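You operate a simulated robot arm through the tools that you are given. There is no shell and no other tool.

Carry out the task below with a simulated robot arm. There is one attempt and no reset: what you move stays moved.

TASK
Press the black clip onto the orange nameplate in the small press.
Fine: lay it lengthwise on the middle and set the blue knob to CLIP; only then free the green knob, pull the lever down, raise it and latch the green knob again. Leave the other clips.

Only the result counts: the job must be done as asked and must still hold three seconds after the hand-in. Knocking over, shifting, dropping, spilling or breaking anything else fails it.

THE ROBOT
A 7-joint arm with a two-finger gripper, fixed in place. Base frame: the origin is at the foot of the arm, x ahead of it, y to its left, z up; the work surface is at about z = 800. Lengths are in mm, angles in rad, forces in N, time in s.
With the tool pointing down near the work surface it reaches from about 340 to 720 mm from the base axis. Its first joint turns from -1.152 to 1.152 rad. Payload 2.45 kg.
Tool frame: the origin (TCP) lies between the finger pads and is the grasp point; the fingertips stand 26 mm ahead of it; z points along the fingers, y is the line along which they close. The gripper opens to 96 mm. The gripper's body begins 69 mm behind the TCP.
Orientation is told as [roll, pitch, yaw] about the base's x, y, z axes, in that order, counted from this pose: with the fingers straight down and closing along the base's y, the tool's x points along the base's -x, its y along +y and its z along -z.

THE INTERFACE
- The arm moves only by the tool arm_command. Its argument "increments" is text: rows parted by semicolons, each of 7 numbers parted by spaces: the shift along the base's x, y, z in mm, then the turn, a rotation vector about the base's x, y, z in rad, then the finger opening in mm, from 0 to 96. In form: x y z ax ay az grip; .... A call has 1 to 20 rows; each row is the pose to reach, as a shift and turn from the pose commanded when the call began. Each row takes 0.2 s and may step no farther than 50 mm and 0.15 rad from the row before; otherwise, or with a gripper value out of range, the whole call is refused. Where a pose cannot be reached the arm comes as near as it can. A force on the tool above 90 N (or 10 N above the force at the start of the call, whichever is more), or a blocked arm, ends the call early, and 0.2 s more pass. The fingers move at their own pace and stop on an object; they squeeze with about 23 N. The grip force told is the motor's: it shows also when the fingers shut on nothing. Time passes only in rows, and 0.2 s behind the last, so rows that repeat a pose let the fingers close. It gives the time, the measured TCP pose, the force on the tool (base axes), the opening and the grip force at its end, in the units of the frame above (readings bear some noise), with the torque about the TCP (base axes, N m) and any sound that the robot's microphone picked up.
- Cameras (640 x 400 px; columns grow to the right, rows downward): "scene" is fixed at [174.8, -398.4, 1430.3]; the picture's right is [0.69, -0.73, 0.00], its down [-0.37, -0.35, -0.86] and it looks along [0.62, 0.59, -0.51] (base axes); focal length 214 px, centre (320, 200). "wrist" rides on the gripper at [82, 3, -98] in the tool frame; the picture's right is [-0.04, 1.00, 0.00], its down [-0.73, -0.03, -0.68] and it looks along [-0.68, -0.03, 0.73] (tool axes); focal length 256 px, centre (320, 200). There is no depth. A picture from a camera that has moved, and an enlarged one, comes with that camera's place and axes in the base frame and with its lens.
- get_image(camera): a new picture of that camera. It takes no simulated time.
- close_up(camera, box): a new picture of the part [left, top, right, bottom] of that camera's present view, enlarged. It takes no simulated time.
- sign_off(): hands the job in; it is judged then, once.

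Places have to be worked out from the pictures, the camera data and where the tool is seen. Open the gripper and draw the arm clear of the work before you hand the job in, unless the task says otherwise.

The tools are called after ">>>" as name(argument=value, ...) on one line, values as JSON. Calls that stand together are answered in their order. arm_command: Moves the arm, as the interface text tells. Its arguments: {"type":"object","properties":{"increments":{"type":"string"}},"required":["increments"]} The other tools are called the same way: get_image (camera) takes a picture; close_up (camera, box) takes an enlarged picture of a part of a camera's view; sign_off () hands the job in.

At the start:

```text
t: 0.0
tool_pos: [240.4, -280.0, 1336.1]
orientation: [0.001, 0.0, 0.0]
contact_force: [0.1, 0.3, -0.3]
moment: [-0.01, 0.0, 0.03]
grip_width: 95.9
finger_force: 0.1
```

scene: 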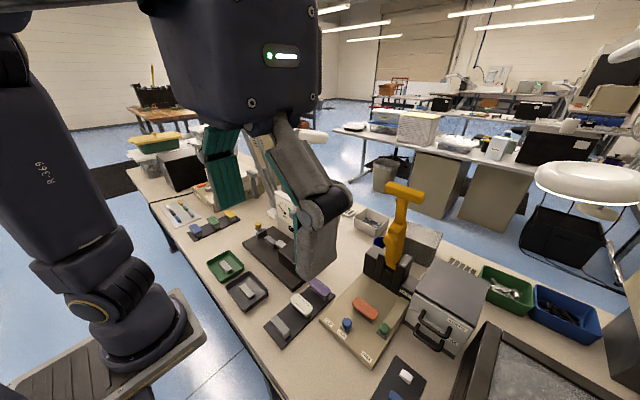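
wrist: 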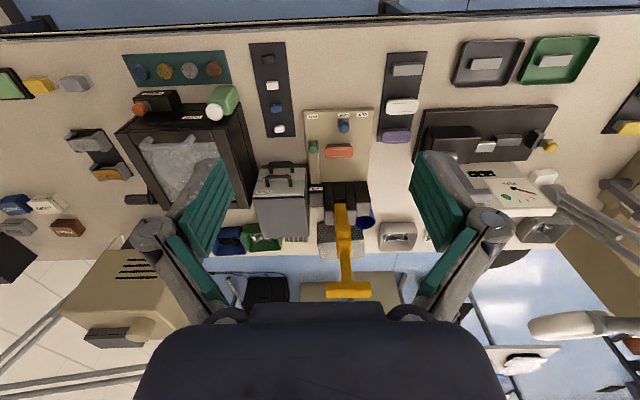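

I'll start by looking closely at the press and the clip strips in both views.

>>> close_up(camera="wrist", box=[230, 30, 430, 155])

>>> close_up(camera="wrist", box=[280, 100, 400, 310])

>>> close_up(camera="scene", box=[300, 170, 460, 400])

>>> close_up(camera="scene", box=[180, 200, 340, 350])

```text
3.20 times, centred on (330, 92) of wrist
camera zoom: at [159.5, -275.7, 1434.7], right [0.04, 1.0, 0.0], down [0.73, -0.03, 0.68], along [0.68, -0.03, -0.73], focal length 819 px, centre (288, 544)
```

zoom: 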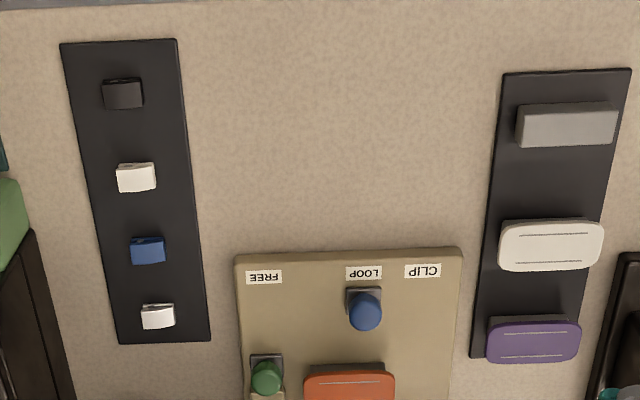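

```text
1.90 times, centred on (340, 205) of wrist
camera zoom: at [159.5, -275.7, 1434.7], right [0.04, 1.0, 0.0], down [0.73, -0.03, 0.68], along [0.68, -0.03, -0.73], focal length 488 px, centre (282, 190)
```

zoom: 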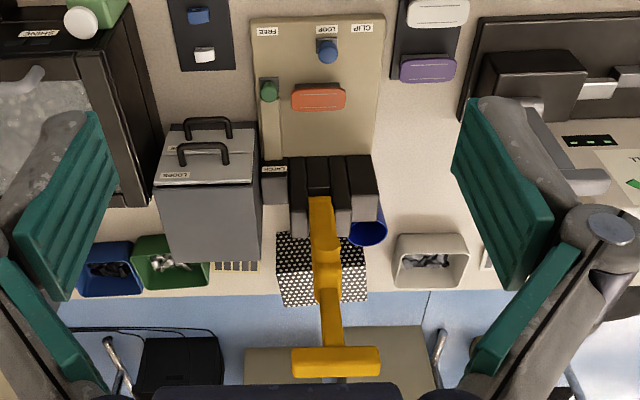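

```text
1.74 times, centred on (380, 285) of scene
camera zoom: at [174.8, -398.4, 1430.3], right [0.69, -0.73, 0.0], down [-0.37, -0.35, -0.86], along [0.62, 0.59, -0.51], focal length 373 px, centre (216, 52)
```

zoom: 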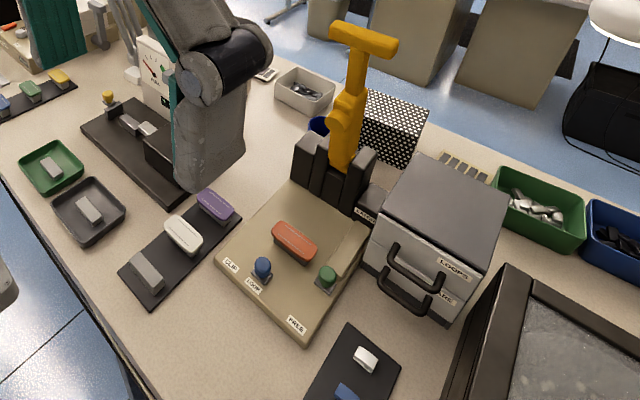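

```text
2.67 times, centred on (260, 275) of scene
camera zoom: at [174.8, -398.4, 1430.3], right [0.69, -0.73, 0.0], down [-0.37, -0.35, -0.86], along [0.62, 0.59, -0.51], focal length 572 px, centre (480, 0)
```

zoom: 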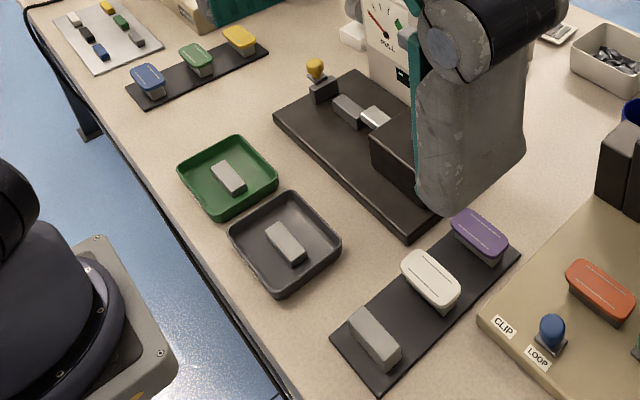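

The strip to the right of the press (smaller y) carries a black, a white, a blue and another white clip. I estimate the black one at about (312, -397, 812). I'll move above it, still high, and look more closely.

>>> arm_command(increments="8 -16 -37 0 0 0 96; 16 -32 -74 0 0 0 96; 24 -48 -111 0 0 0 96; 32 -64 -148 0 0 0 96; 40 -80 -185 0 0 0 96; 48 -96 -222 0 0 0 96; 56 -112 -259 0 0 0 96; 60 -115 -266 0 0 0 96")

```text
t: 1.8
tool_pos: [301.0, -394.2, 1070.7]
orientation: [0.0, -0.001, 0.001]
contact_force: [0.3, 0.1, -0.9]
moment: [-0.01, 0.02, -0.02]
grip_width: 95.9
finger_force: 0.0
```

The arm arrived as commanded. I'll take new pictures from here.

>>> get_image(camera="wrist")

>>> get_image(camera="scene")

>>> close_up(camera="wrist", box=[220, 0, 420, 125])

```text
taken
camera wrist: at [219.4, -391.1, 1167.9], right [0.04, 1.0, 0.0], down [0.73, -0.03, 0.68], along [0.68, -0.03, -0.73], focal length 256 px, centre (320, 200)
```

wrist: 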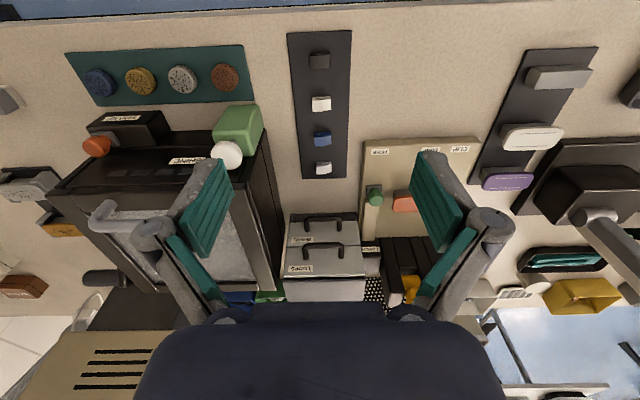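

```text
taken
```

scene: 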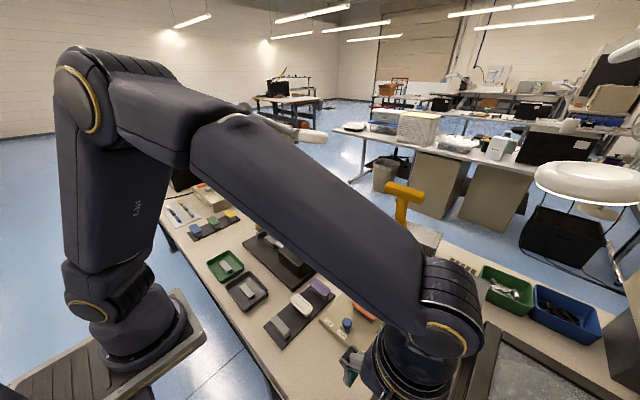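

```text
3.20 times, centred on (320, 62) of wrist
camera zoom: at [219.4, -391.1, 1167.9], right [0.04, 1.0, 0.0], down [0.73, -0.03, 0.68], along [0.68, -0.03, -0.73], focal length 819 px, centre (320, 640)
```

zoom: 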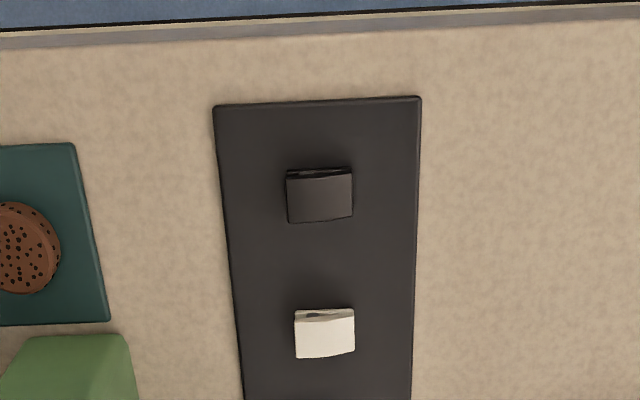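

The black clip is at about (310, -396), roughly 25 mm along y and 17–19 mm along x. I'll back off and go lower to see its shape and its height above the strip.

>>> arm_command(increments="-14 0 -42 0 0 0 96; -28 0 -84 0 0 0 96; -42 0 -126 0 0 0 96; -56 0 -168 0 0 0 96; -56 0 -170 0 0 0 96")

>>> get_image(camera="wrist")

>>> close_up(camera="wrist", box=[240, 100, 400, 250])

```text
t: 3.0
tool_pos: [245.6, -395.0, 901.3]
orientation: [0.001, -0.001, 0.0]
contact_force: [1.0, 0.7, 0.7]
moment: [0.01, 0.05, 0.02]
grip_width: 95.9
finger_force: 0.0
```

```text
taken
camera wrist: at [163.6, -390.7, 998.7], right [0.04, 1.0, 0.0], down [0.73, -0.03, 0.68], along [0.68, -0.03, -0.73], focal length 256 px, centre (320, 200)
```

wrist: 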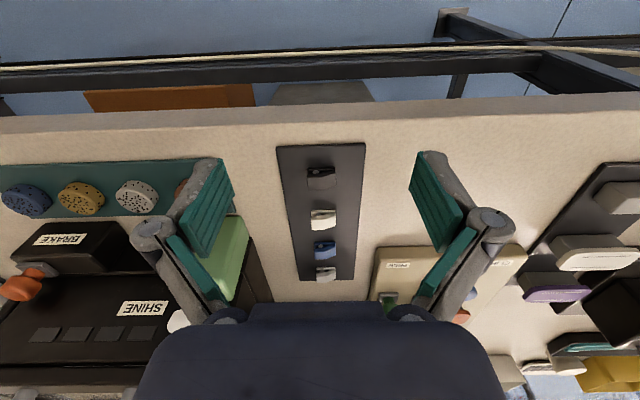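

```text
2.67 times, centred on (320, 175) of wrist
camera zoom: at [163.6, -390.7, 998.7], right [0.04, 1.0, 0.0], down [0.73, -0.03, 0.68], along [0.68, -0.03, -0.73], focal length 683 px, centre (320, 267)
```

zoom: 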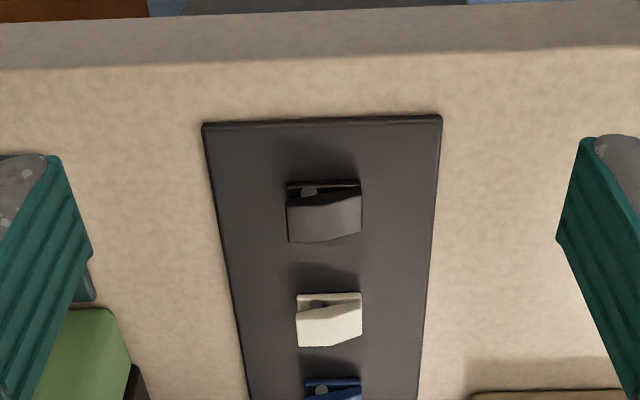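

The clip has an open side facing the robot. I'll enlarge that part more.

>>> close_up(camera="wrist", box=[295, 155, 350, 195])

>>> close_up(camera="wrist", box=[295, 200, 350, 290])

```text
10.00 times, centred on (322, 175) of wrist
camera zoom: at [163.6, -390.7, 998.7], right [0.04, 1.0, 0.0], down [0.73, -0.03, 0.68], along [0.68, -0.03, -0.73], focal length 2560 px, centre (295, 450)
```

zoom: 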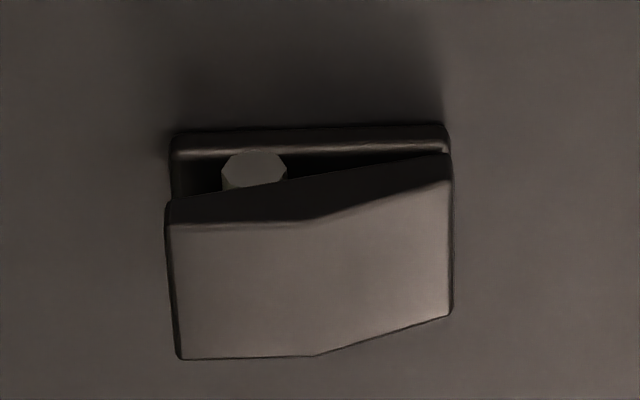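

```text
4.44 times, centred on (322, 245) of wrist
camera zoom: at [163.6, -390.7, 998.7], right [0.04, 1.0, 0.0], down [0.73, -0.03, 0.68], along [0.68, -0.03, -0.73], focal length 1138 px, centre (309, 0)
```

zoom: 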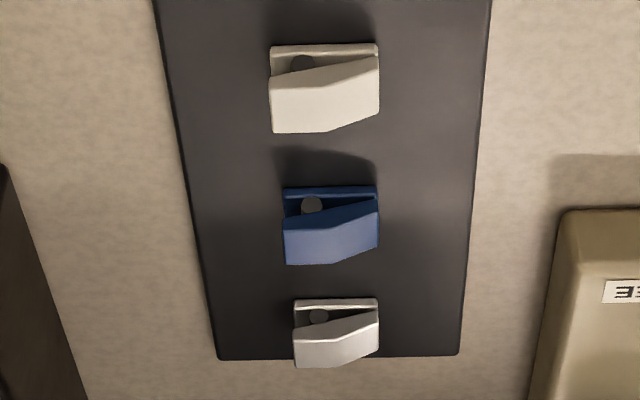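

The clip is a small jaw about 26 × 15 mm and up to about 16 mm high. Its long side lies along y and its open end is toward -y. Before touching it I'll study the press from above its near side.

>>> arm_command(increments="0 0 45 0 0 0 96; 0 0 90 0 0 0 96; 20 25 130 0 0 0 96; 40 60 155 0 0 0 96; 60 95 180 0 0 0 96; 80 130 190 0 0 0 96; 100 150 190 0 0 0 96")

>>> get_image(camera="wrist")

>>> close_up(camera="wrist", box=[220, 70, 420, 195])

>>> close_up(camera="wrist", box=[220, 180, 420, 310])

>>> get_image(camera="scene")

```text
refused: row 3 steps farther than a row can; nothing moved
```

```text
taken
camera wrist: at [163.6, -390.7, 998.7], right [0.04, 1.0, 0.0], down [0.73, -0.03, 0.68], along [0.68, -0.03, -0.73], focal length 256 px, centre (320, 200)
```

wrist: 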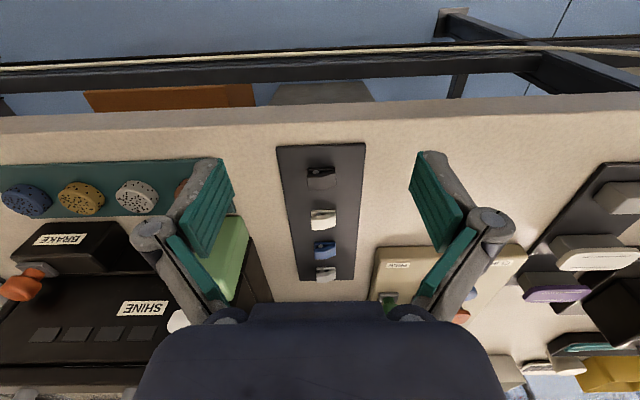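

```text
3.20 times, centred on (320, 132) of wrist
camera zoom: at [163.6, -390.7, 998.7], right [0.04, 1.0, 0.0], down [0.73, -0.03, 0.68], along [0.68, -0.03, -0.73], focal length 819 px, centre (320, 416)
```

zoom: 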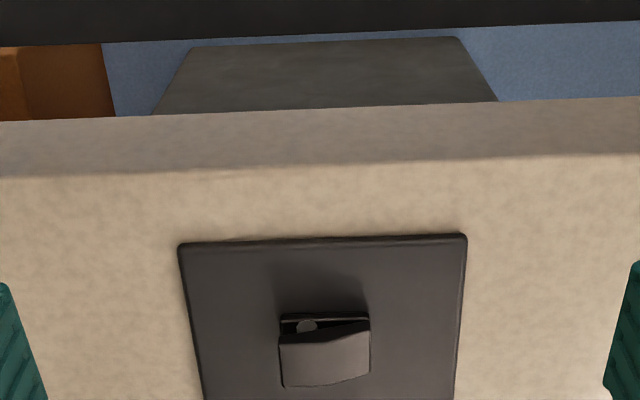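

```text
3.08 times, centred on (320, 245) of wrist
camera zoom: at [163.6, -390.7, 998.7], right [0.04, 1.0, 0.0], down [0.73, -0.03, 0.68], along [0.68, -0.03, -0.73], focal length 788 px, centre (320, 62)
```

zoom: 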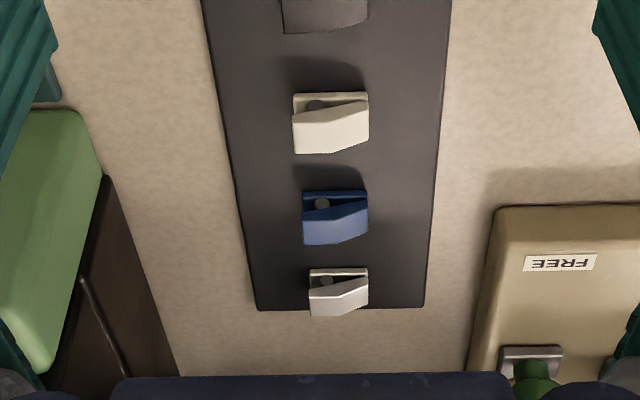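

```text
taken
```

scene: 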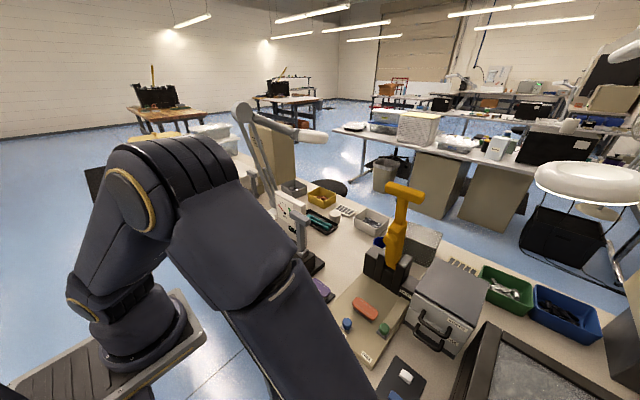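

One row was too long, so nothing moved. I'll repeat the move with smaller steps.

>>> arm_command(increments="0 0 45 0 0 0 96; 0 0 90 0 0 0 96; 15 20 125 0 0 0 96; 30 50 155 0 0 0 96; 50 85 180 0 0 0 96; 70 120 190 0 0 0 96; 90 150 190 0 0 0 96")

>>> get_image(camera="wrist")

>>> close_up(camera="wrist", box=[220, 70, 420, 195])

>>> close_up(camera="wrist", box=[220, 180, 420, 310])

>>> get_image(camera="scene")

```text
t: 4.6
tool_pos: [334.9, -243.7, 1090.2]
orientation: [-0.001, 0.001, -0.001]
contact_force: [0.8, -0.1, -0.5]
moment: [-0.04, 0.0, 0.0]
grip_width: 96.1
finger_force: 0.0
```

```text
taken
camera wrist: at [253.3, -240.9, 1188.3], right [0.04, 1.0, 0.0], down [0.73, -0.03, 0.68], along [0.68, -0.03, -0.73], focal length 256 px, centre (320, 200)
```

wrist: 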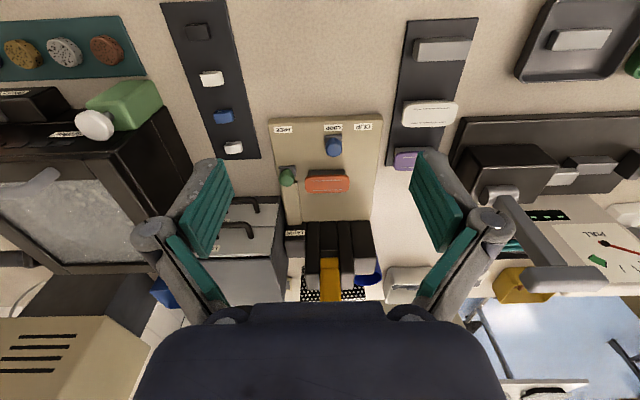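

```text
3.20 times, centred on (320, 132) of wrist
camera zoom: at [253.3, -240.9, 1188.3], right [0.04, 1.0, 0.0], down [0.73, -0.03, 0.68], along [0.68, -0.03, -0.73], focal length 819 px, centre (320, 416)
```

zoom: 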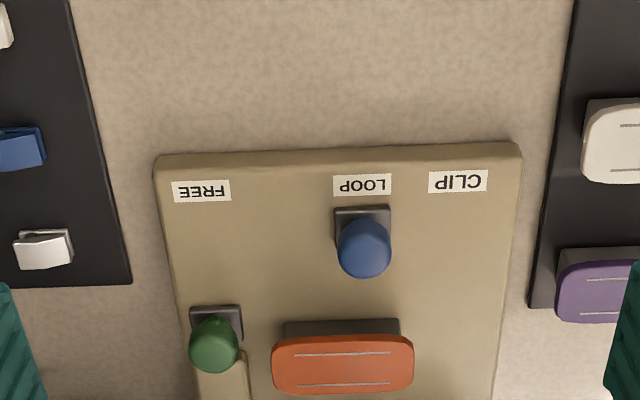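

```text
3.08 times, centred on (320, 245) of wrist
camera zoom: at [253.3, -240.9, 1188.3], right [0.04, 1.0, 0.0], down [0.73, -0.03, 0.68], along [0.68, -0.03, -0.73], focal length 788 px, centre (320, 62)
```

zoom: 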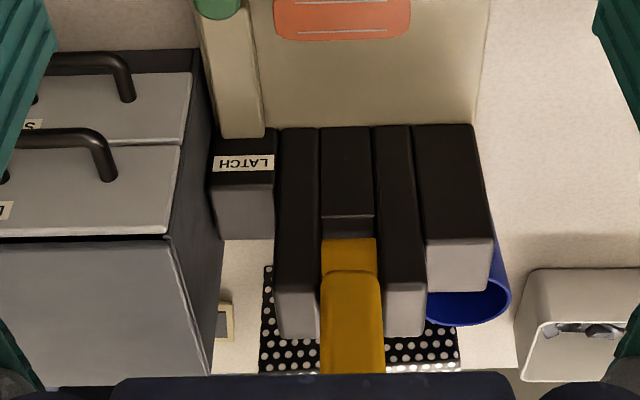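

```text
taken
```

scene: 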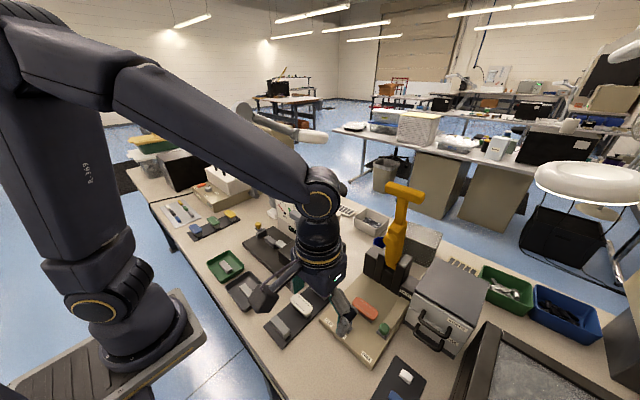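

The green knob sits on a sliding bolt running along x: the bar reaches into the LATCH block, and FREE is toward the robot. The blue knob slides along y from LOOP to CLIP (+y). Now a closer look at the lever.

>>> close_up(camera="scene", box=[340, 170, 460, 290])

>>> close_up(camera="scene", box=[315, 270, 415, 370])

>>> close_up(camera="wrist", box=[260, 110, 390, 210])

```text
3.33 times, centred on (400, 230) of scene
camera zoom: at [174.7, -398.4, 1430.3], right [0.69, -0.73, 0.0], down [-0.37, -0.35, -0.86], along [0.62, 0.59, -0.51], focal length 715 px, centre (53, 100)
```

zoom: 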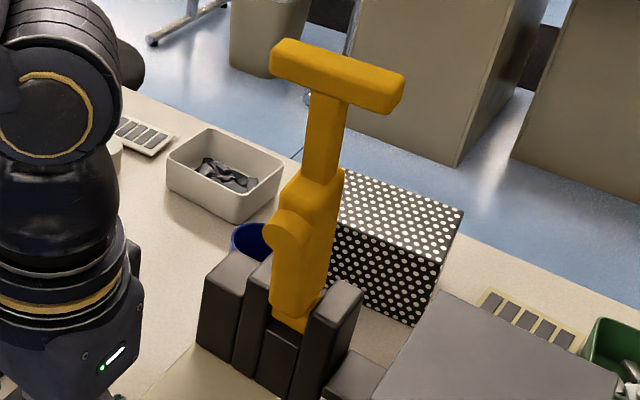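

```text
4.00 times, centred on (365, 320) of scene
camera zoom: at [174.7, -398.4, 1430.3], right [0.69, -0.73, 0.0], down [-0.37, -0.35, -0.86], along [0.62, 0.59, -0.51], focal length 858 px, centre (140, -280)
```

zoom: 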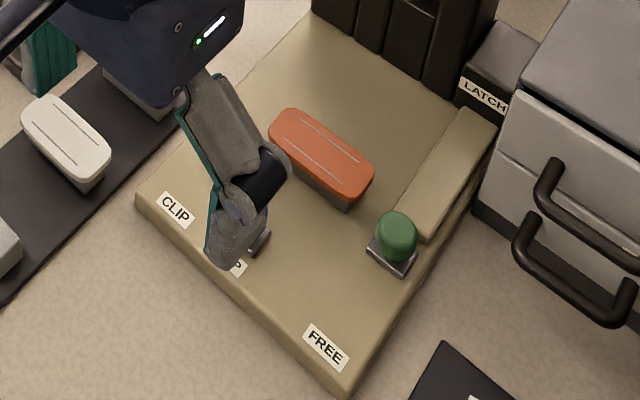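

```text
4.00 times, centred on (325, 160) of wrist
camera zoom: at [253.3, -240.9, 1188.3], right [0.04, 1.0, 0.0], down [0.73, -0.03, 0.68], along [0.68, -0.03, -0.73], focal length 1024 px, centre (300, 360)
```

zoom: 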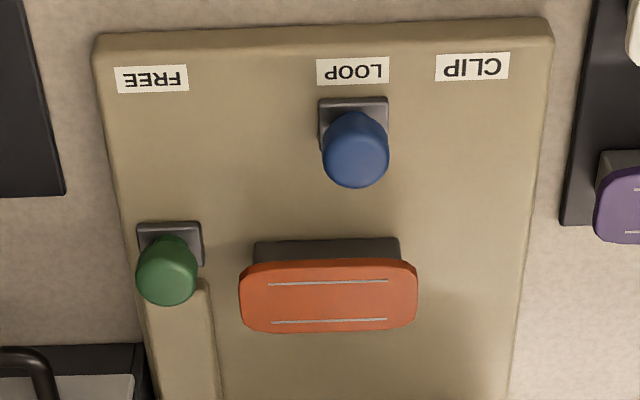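

I estimate:
- Blue knob: about (461, -229), head near z 850, with about 46 mm of travel in +y to CLIP.
- Green knob: about (518, -309), sliding in -x to FREE.
- Plate: about (525, -242, 855).
- Lever T-bar: about (630, -242, 1190).

I'll do the blue knob first, starting from a position above it to refine these figures.

>>> arm_command(increments="28 4 -30 0 0 0 70; 56 8 -60 0 0 0 70; 84 11 -90 0 0 0 70; 112 15 -120 0 0 0 70; 126 15 -140 0 0 0 70; 126 15 -140 0 0 0 70")

>>> get_image(camera="wrist")

>>> close_up(camera="wrist", box=[230, 100, 410, 230])

>>> get_image(camera="scene")

```text
t: 6.0
tool_pos: [461.7, -228.0, 950.0]
orientation: [-0.001, -0.001, 0.0]
contact_force: [0.5, 0.2, 0.3]
moment: [-0.02, 0.01, 0.0]
grip_width: 70.1
finger_force: 0.1
```

```text
taken
camera wrist: at [379.7, -225.4, 1048.1], right [0.04, 1.0, 0.0], down [0.73, -0.03, 0.68], along [0.68, -0.03, -0.73], focal length 256 px, centre (320, 200)
```

wrist: 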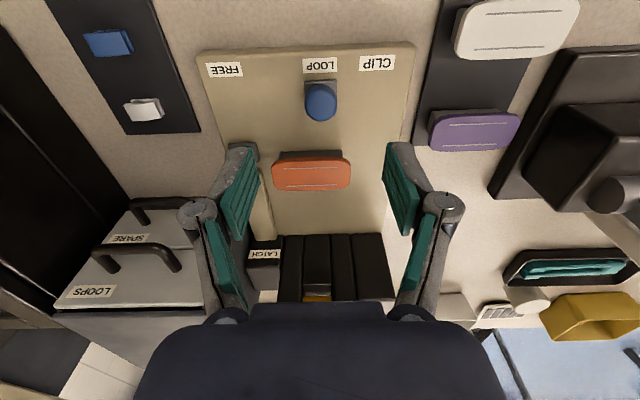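

```text
3.08 times, centred on (320, 165) of wrist
camera zoom: at [379.7, -225.4, 1048.1], right [0.04, 1.0, 0.0], down [0.73, -0.03, 0.68], along [0.68, -0.03, -0.73], focal length 788 px, centre (320, 308)
```

zoom: 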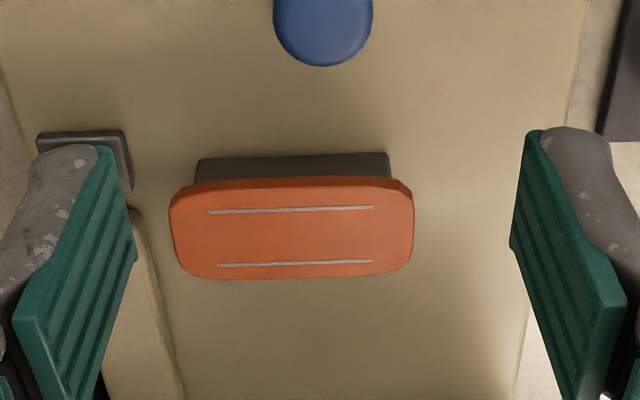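

```text
taken
```

scene: 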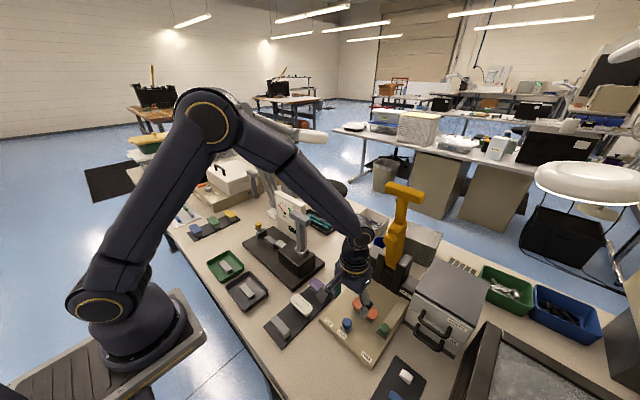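

The view confirms the blue knob at about (459, -228), with its head about 29 mm across. I'll lower the open fingers around it, tips just above its base, and close gently.

>>> arm_command(increments="-2 0 -40 0 0 0 70; -2 0 -65 0 0 0 70; -2 0 -84 0 0 0 70; -2 0 -84 0 0 0 70")

>>> get_image(camera="wrist")

>>> close_up(camera="wrist", box=[220, 90, 420, 220])

>>> close_up(camera="scene", box=[310, 270, 410, 370])

```text
t: 7.0
tool_pos: [459.7, -228.8, 865.5]
orientation: [0.001, 0.0, -0.001]
contact_force: [-0.3, 0.0, -0.4]
moment: [-0.03, 0.02, 0.0]
grip_width: 69.9
finger_force: 0.0
```

```text
taken
camera wrist: at [377.9, -225.6, 963.9], right [0.04, 1.0, 0.0], down [0.73, -0.03, 0.68], along [0.68, -0.03, -0.73], focal length 256 px, centre (320, 200)
```

wrist: 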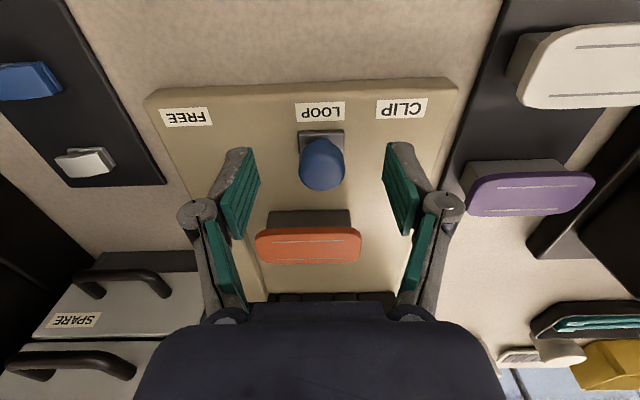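

```text
3.08 times, centred on (320, 155) of wrist
camera zoom: at [377.9, -225.6, 963.9], right [0.04, 1.0, 0.0], down [0.73, -0.03, 0.68], along [0.68, -0.03, -0.73], focal length 788 px, centre (320, 338)
```

zoom: 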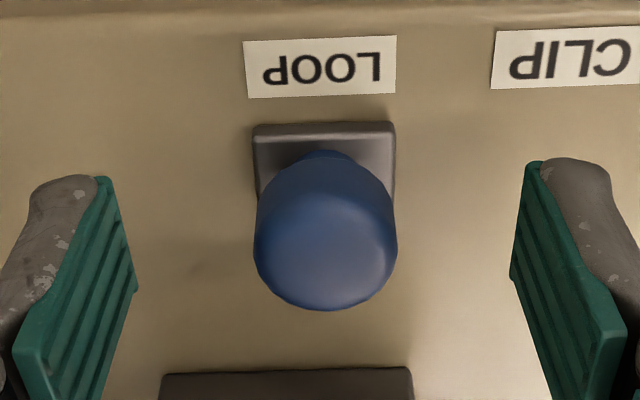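

```text
4.00 times, centred on (360, 320) of scene
camera zoom: at [174.8, -398.4, 1430.3], right [0.69, -0.73, 0.0], down [-0.37, -0.35, -0.86], along [0.62, 0.59, -0.51], focal length 858 px, centre (160, -280)
```

zoom: 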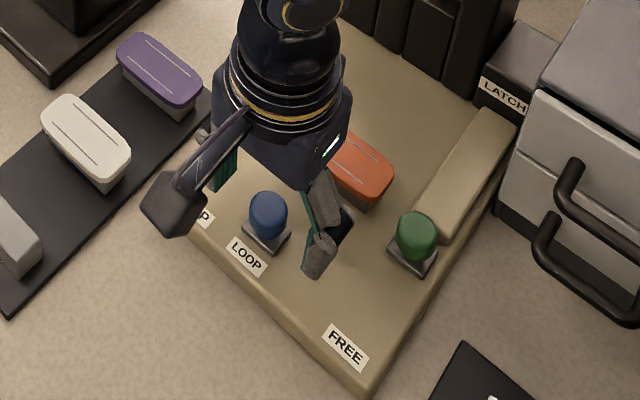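

The knob is centred between the fingers. The labels are about 44 mm apart. I'll close on the knob, slide it 44 mm in +y and watch the force.

>>> arm_command(increments="0 0 0 0 0 0 45; 0 0 0 0 0 0 20; 0 0 0 0 0 0 20; 0 0 0 0 0 0 20; 0 0 0 0 0 0 20")

```text
t: 8.2
tool_pos: [459.1, -229.2, 866.5]
orientation: [0.003, -0.002, 0.0]
contact_force: [0.4, 6.7, 1.9]
moment: [0.17, 0.05, -0.02]
grip_width: 25.4
finger_force: 44.7
```

The knob is gripped at 25.4 mm. Now I slide it in +y.

>>> arm_command(increments="0 8 0 0 0 0 20; 0 16 0 0 0 0 20; 0 24 0 0 0 0 20; 0 32 0 0 0 0 20; 0 38 0 0 0 0 20; 0 44 0 0 0 0 20; 0 44 0 0 0 0 20")

>>> get_image(camera="wrist")

>>> close_up(camera="wrist", box=[220, 90, 420, 220])

```text
t: 9.8
tool_pos: [459.6, -184.9, 865.9]
orientation: [0.0, 0.0, 0.0]
contact_force: [7.4, 0.6, -18.1]
moment: [-0.04, 0.03, -0.04]
grip_width: 25.1
finger_force: 45.2
```

```text
taken
camera wrist: at [377.9, -181.1, 964.3], right [0.04, 1.0, 0.0], down [0.73, -0.03, 0.68], along [0.68, -0.03, -0.73], focal length 256 px, centre (320, 200)
```

wrist: 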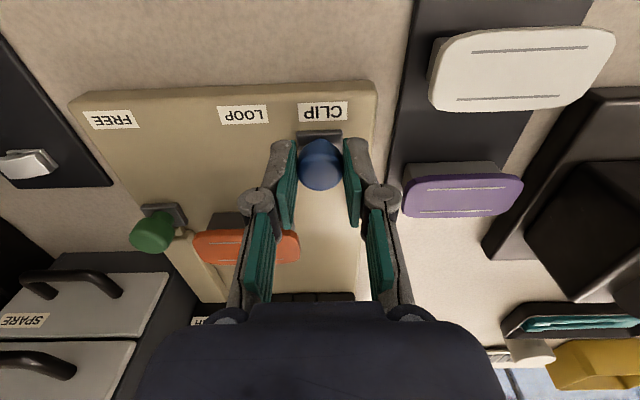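

```text
3.08 times, centred on (320, 155) of wrist
camera zoom: at [377.9, -181.1, 964.3], right [0.04, 1.0, 0.0], down [0.73, -0.03, 0.68], along [0.68, -0.03, -0.73], focal length 788 px, centre (320, 338)
```

zoom: 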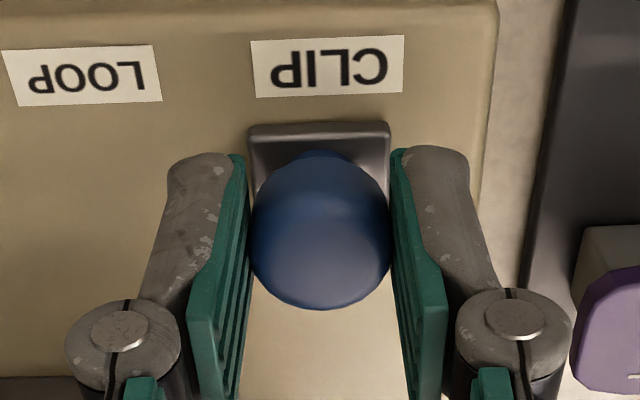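

The knob is beside CLIP but may be about 2 mm short compared with how it sat under LOOP. I'll nudge it on a little and feel for a stop.

>>> arm_command(increments="0 1 0 0 0 0 20; 0 2 0 0 0 0 20; 0 2 0 0 0 0 20")

>>> close_up(camera="wrist", box=[220, 90, 420, 220])

```text
t: 10.6
tool_pos: [459.3, -182.9, 866.1]
orientation: [-0.001, -0.001, 0.0]
contact_force: [3.8, -0.6, -15.4]
moment: [-0.11, -0.36, 0.03]
grip_width: 25.3
finger_force: 44.4
```

```text
3.08 times, centred on (320, 155) of wrist
camera zoom: at [377.9, -179.7, 964.4], right [0.04, 1.0, 0.0], down [0.73, -0.03, 0.68], along [0.68, -0.03, -0.73], focal length 788 px, centre (320, 338)
```

zoom: 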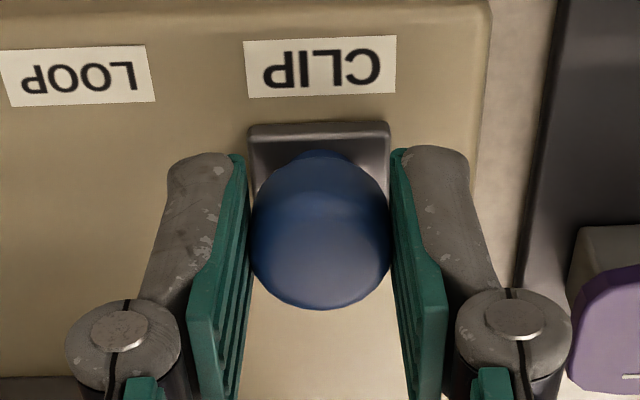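

The base is now right under the CLIP label. At LOOP it sat about 1 mm further in +y relative to its label, so one more millimetre while checking the force.

>>> arm_command(increments="0 1 0 0 0 0 20; 0 1 0 0 0 0 20")

```text
t: 11.2
tool_pos: [459.5, -182.3, 865.8]
orientation: [0.0, 0.001, -0.003]
contact_force: [2.6, -1.7, -14.0]
moment: [-0.12, -0.49, 0.03]
grip_width: 25.2
finger_force: 45.3
```

A little resistance is building up in y. I'll push slightly more to see whether this is the end stop.

>>> arm_command(increments="0 1 0 0 0 0 20; 0 2 0 0 0 0 20; 0 2 0 0 0 0 20")

>>> close_up(camera="wrist", box=[220, 90, 420, 220])

```text
t: 12.0
tool_pos: [458.5, -181.5, 865.8]
orientation: [-0.002, -0.001, -0.002]
contact_force: [6.5, -15.9, -21.3]
moment: [-0.35, 0.41, -0.04]
grip_width: 25.2
finger_force: 45.0
```

```text
3.08 times, centred on (320, 155) of wrist
camera zoom: at [377.7, -178.3, 964.4], right [0.04, 1.0, 0.0], down [0.73, -0.03, 0.68], along [0.68, -0.03, -0.73], focal length 788 px, centre (320, 338)
```

zoom: 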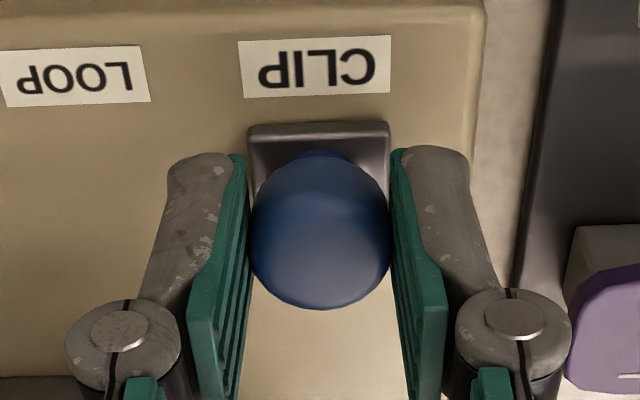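

A firm stop was reached with the same label alignment as at LOOP, so the knob is set to CLIP. I'll ease off 1 mm, open and rise straight up.

>>> arm_command(increments="0 -2.5 0 0 0 0 20; 0 -2.5 0 0 0 0 50; 0 -2.5 0 0 0 0 50; 0 -2.5 0 0 0 0 50; 0 -2.5 30 0 0 0 50; 0 -2.5 70 0 0 0 50; 0 -2.5 100 0 0 0 60")

>>> get_image(camera="wrist")

>>> close_up(camera="wrist", box=[220, 0, 420, 130])

```text
t: 13.6
tool_pos: [459.0, -183.3, 967.6]
orientation: [-0.001, 0.0, 0.0]
contact_force: [-0.6, 0.0, 0.0]
moment: [-0.02, 0.01, 0.03]
grip_width: 60.2
finger_force: 0.0
```

```text
taken
camera wrist: at [376.9, -179.3, 1065.2], right [0.04, 1.0, 0.0], down [0.73, -0.03, 0.68], along [0.68, -0.03, -0.73], focal length 256 px, centre (320, 200)
```

wrist: 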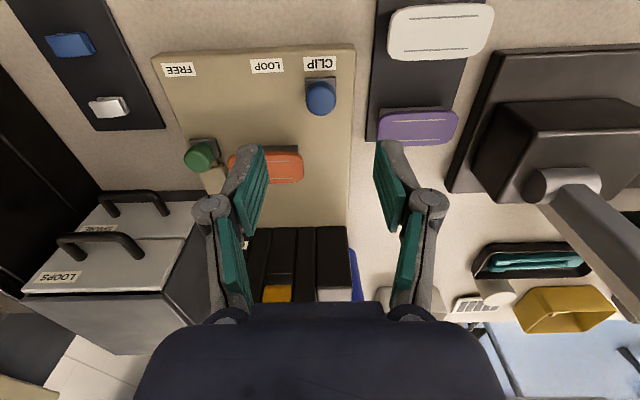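

```text
3.08 times, centred on (320, 65) of wrist
camera zoom: at [376.9, -179.3, 1065.2], right [0.04, 1.0, 0.0], down [0.73, -0.03, 0.68], along [0.68, -0.03, -0.73], focal length 788 px, centre (320, 615)
```

zoom: 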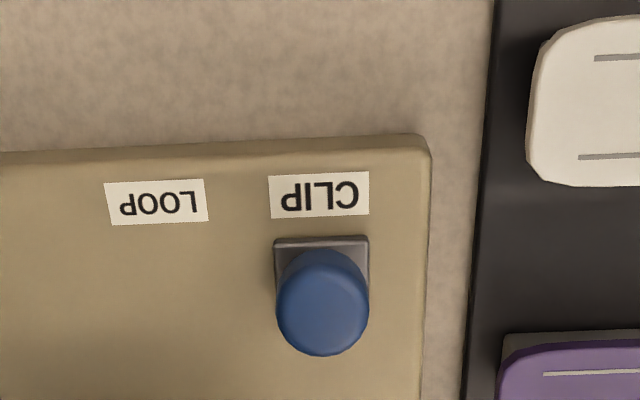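

The blue knob stays at CLIP. Now I go to the black clip, stop above it with the fingers open, and refine.

>>> arm_command(increments="-25 -35 0 0 0 0 60; -50 -70 0 0 0 0 60; -75 -105 0 0 0 0 60; -100 -140 0 0 0 0 60; -125 -175 -10 0 0 0 60; -149 -211 -30 0 0 0 60; -149 -211 -65 0 0 0 60; -149 -211 -96 0 0 0 60; -149 -211 -96 0 0 0 60")

>>> get_image(camera="wrist")

>>> close_up(camera="wrist", box=[240, 90, 400, 190])

```text
t: 15.6
tool_pos: [309.8, -393.2, 870.7]
orientation: [-0.001, 0.0, 0.001]
contact_force: [-0.6, -0.4, -0.5]
moment: [0.01, 0.02, -0.02]
grip_width: 60.0
finger_force: 0.0
```

```text
taken
camera wrist: at [228.2, -390.4, 968.4], right [0.04, 1.0, 0.0], down [0.73, -0.03, 0.68], along [0.68, -0.03, -0.73], focal length 256 px, centre (320, 200)
```

wrist: 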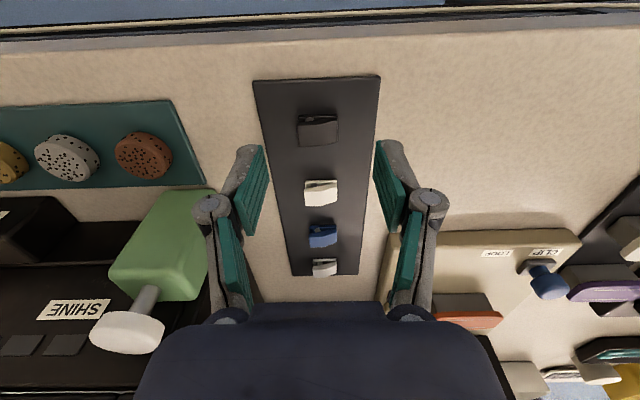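

```text
4.00 times, centred on (320, 140) of wrist
camera zoom: at [228.2, -390.4, 968.4], right [0.04, 1.0, 0.0], down [0.73, -0.03, 0.68], along [0.68, -0.03, -0.73], focal length 1024 px, centre (320, 440)
```

zoom: 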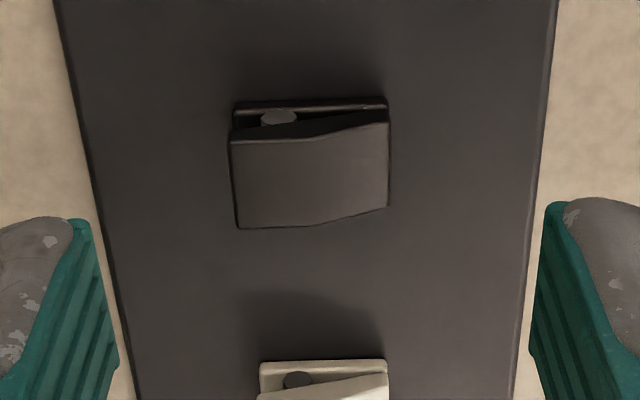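

The clip is centred at about (310, -395.3) and the TCP is at (309.4, -394.5). I'll narrow the opening to stay clear of the bottle and descend until the tips are about 2–3 mm above the strip, then look before closing.

>>> arm_command(increments="0.6 -0.8 0 0 0 0 46; 0.6 -0.8 -15 0 0 0 46; 0.6 -0.8 -28 0 0 0 46; 0.6 -0.8 -36 0 0 0 46; 0.6 -0.8 -36 0 0 0 46")

>>> close_up(camera="wrist", box=[220, 90, 420, 220])

>>> close_up(camera="scene", box=[340, 320, 460, 400])

```text
t: 16.8
tool_pos: [309.1, -394.7, 833.6]
orientation: [0.0, -0.002, -0.001]
contact_force: [0.0, 0.4, 0.8]
moment: [0.01, -0.02, 0.04]
grip_width: 45.6
finger_force: 0.1
```

```text
3.08 times, centred on (320, 155) of wrist
camera zoom: at [228.8, -391.2, 932.4], right [0.04, 1.0, 0.0], down [0.73, -0.03, 0.68], along [0.68, -0.03, -0.73], focal length 788 px, centre (320, 338)
```

zoom: 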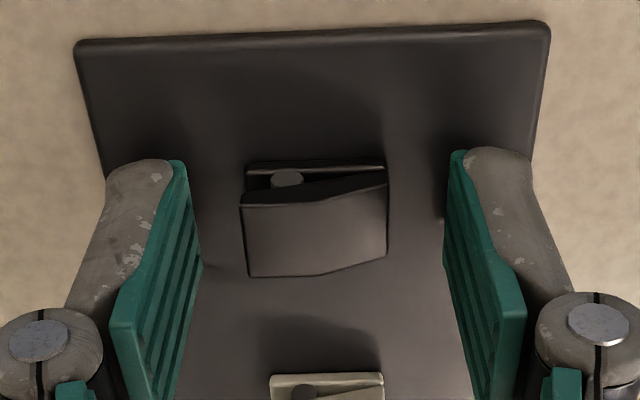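

```text
5.00 times, centred on (400, 360) of scene
camera zoom: at [174.8, -398.4, 1430.3], right [0.69, -0.73, 0.0], down [-0.37, -0.35, -0.86], along [0.62, 0.59, -0.51], focal length 1072 px, centre (-80, -600)
```

zoom: 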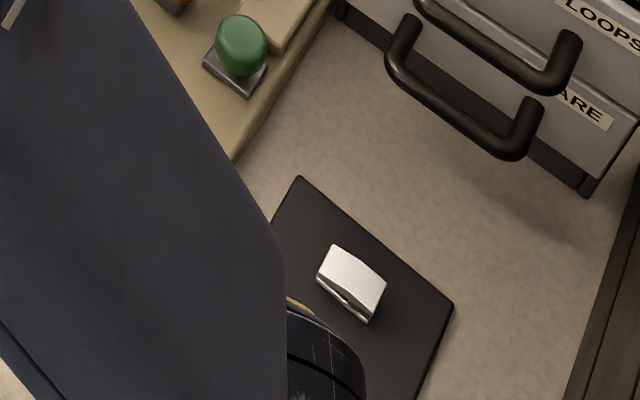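

The fingers straddle the clip well. I'll lower 1 mm more and close on its ends.

>>> arm_command(increments="0 -0.5 -1 0 0 0 46; 0 -0.5 -1 0 0 0 30; 0 -0.5 -1 0 0 0 22; 0 -0.5 -1 0 0 0 20; 0 -0.5 -1 0 0 0 20; 0 -0.5 -1 0 0 0 20")

>>> close_up(camera="wrist", box=[220, 90, 420, 220])

```text
t: 18.2
tool_pos: [309.8, -394.4, 834.1]
orientation: [-0.001, 0.0, 0.001]
contact_force: [0.5, 0.3, -0.3]
moment: [-0.05, 0.0, 0.0]
grip_width: 24.4
finger_force: 22.9
```

```text
3.08 times, centred on (320, 155) of wrist
camera zoom: at [228.6, -391.5, 931.4], right [0.04, 1.0, 0.0], down [0.73, -0.03, 0.68], along [0.68, -0.03, -0.73], focal length 788 px, centre (320, 338)
```

zoom: 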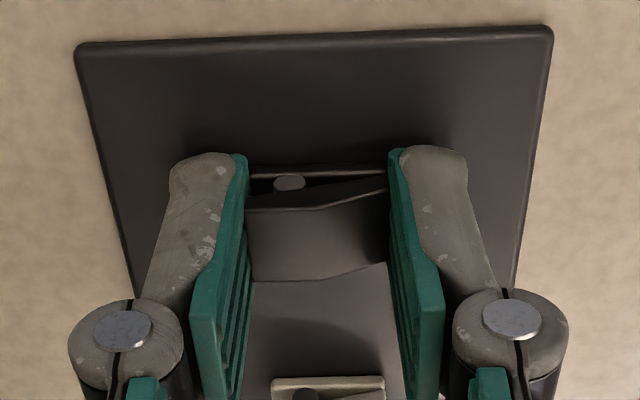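

The clip is held at 24.4 mm. I'll lift it straight up and check it.

>>> arm_command(increments="0 0 15 0 0 0 20; 0 0 45 0 0 0 20; 0 0 85 0 0 0 20; 0 0 125 0 0 0 20; 0 0 130 0 0 0 20")

>>> close_up(camera="wrist", box=[220, 90, 420, 220])

>>> get_image(camera="wrist")

```text
t: 19.4
tool_pos: [311.5, -394.3, 965.0]
orientation: [-0.001, -0.001, 0.0]
contact_force: [0.3, 1.1, -0.5]
moment: [0.0, -0.02, 0.02]
grip_width: 24.5
finger_force: 23.2
```

```text
3.08 times, centred on (320, 155) of wrist
camera zoom: at [229.5, -391.4, 1062.2], right [0.04, 1.0, 0.0], down [0.73, -0.03, 0.68], along [0.68, -0.03, -0.73], focal length 788 px, centre (320, 338)
```

zoom: 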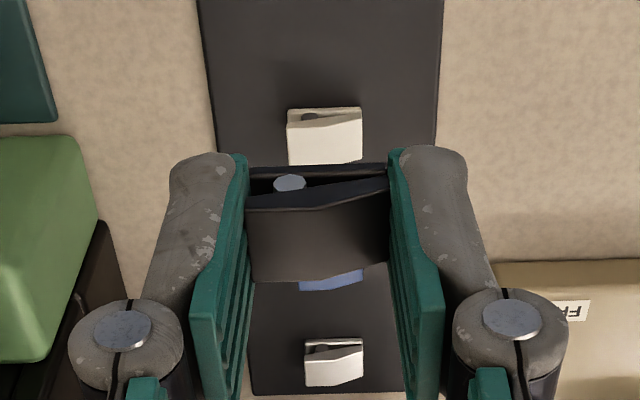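

```text
taken
camera wrist: at [229.5, -391.4, 1062.2], right [0.04, 1.0, 0.0], down [0.73, -0.03, 0.68], along [0.68, -0.03, -0.73], focal length 256 px, centre (320, 200)
```

wrist: 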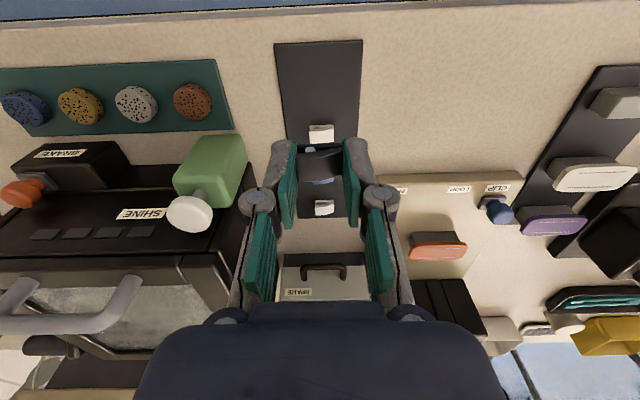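

The clip is held level. I'll carry it at height to just in front of the plate and take a view to pin down the plate's height and centre.

>>> arm_command(increments="25 28 0 0 0 0 20; 50 56 0 0 0 0 20; 75 84 0 0 0 0 20; 100 112 0 0 0 0 20; 125 140 0 0 0 0 20; 138 154 -15 0 0 0 20; 140 154 -40 0 0 0 20; 140 154 -40 0 0 0 20")

>>> get_image(camera="wrist")

>>> close_up(camera="wrist", box=[240, 160, 400, 300])

>>> close_up(camera="scene", box=[320, 180, 440, 370])

```text
t: 21.2
tool_pos: [449.7, -241.5, 923.5]
orientation: [0.0, 0.001, 0.001]
contact_force: [0.0, 1.0, -0.3]
moment: [0.01, -0.03, 0.0]
grip_width: 24.7
finger_force: 23.1
```

```text
taken
camera wrist: at [368.7, -238.1, 1021.3], right [0.04, 1.0, 0.0], down [0.73, -0.03, 0.68], along [0.68, -0.03, -0.73], focal length 256 px, centre (320, 200)
```

wrist: 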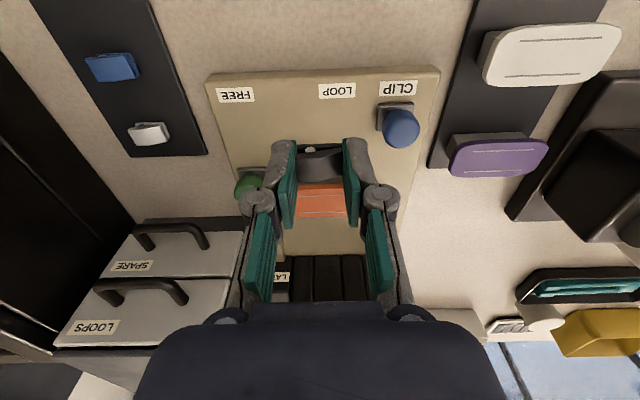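

```text
2.86 times, centred on (320, 230) of wrist
camera zoom: at [368.7, -238.1, 1021.3], right [0.04, 1.0, 0.0], down [0.73, -0.03, 0.68], along [0.68, -0.03, -0.73], focal length 731 px, centre (320, 114)
```

zoom: 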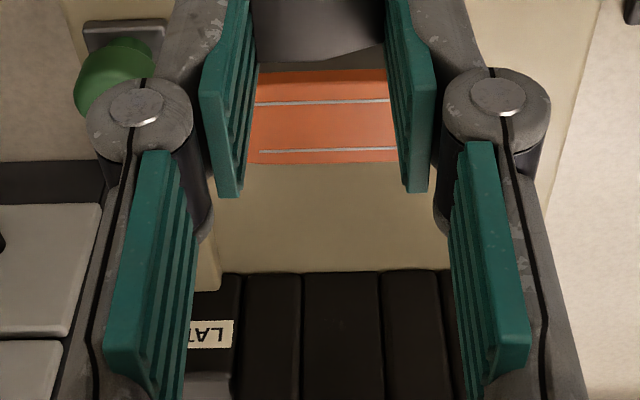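

```text
2.11 times, centred on (380, 275) of scene
camera zoom: at [174.8, -398.4, 1430.3], right [0.69, -0.73, 0.0], down [-0.37, -0.35, -0.86], along [0.62, 0.59, -0.51], focal length 452 px, centre (194, 42)
```

zoom: 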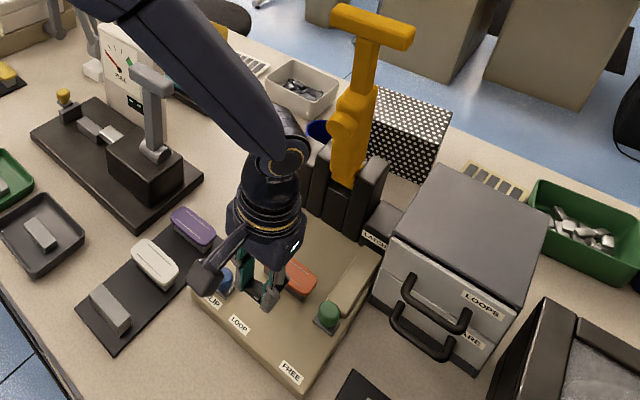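

I still need the plate's height more exactly. I'll advance in stages over the plate, checking the clearance between the hand and the lever, and then compare clip and plate edges at close range.

>>> arm_command(increments="25 0 0 0 0 0 20; 50 0.3 0 0 0 0 20; 50 0.3 0 0 0 0 20")

>>> close_up(camera="scene", box=[320, 180, 440, 340])

>>> get_image(camera="wrist")

```text
t: 22.0
tool_pos: [500.3, -242.2, 923.1]
orientation: [0.0, 0.0, -0.001]
contact_force: [-0.7, 0.1, -0.2]
moment: [0.01, 0.01, 0.0]
grip_width: 24.6
finger_force: 22.8
```

```text
2.50 times, centred on (380, 260) of scene
camera zoom: at [174.8, -398.4, 1430.3], right [0.69, -0.73, 0.0], down [-0.37, -0.35, -0.86], along [0.62, 0.59, -0.51], focal length 536 px, centre (170, 50)
```

zoom: 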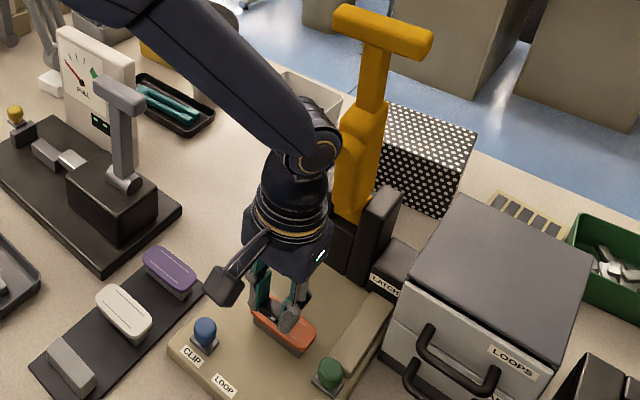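

```text
taken
camera wrist: at [419.1, -237.8, 1021.9], right [0.04, 1.0, 0.0], down [0.73, -0.03, 0.68], along [0.68, -0.03, -0.73], focal length 256 px, centre (320, 200)
```

wrist: 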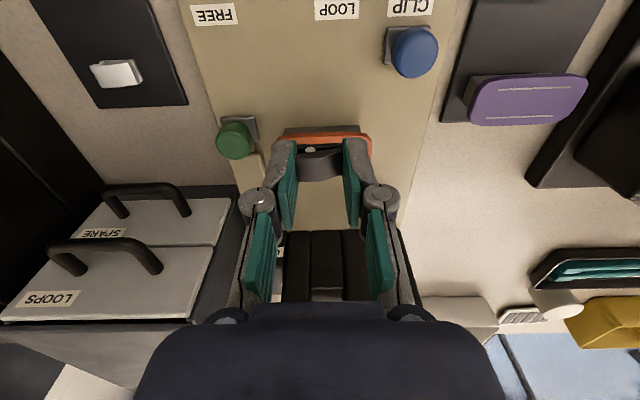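

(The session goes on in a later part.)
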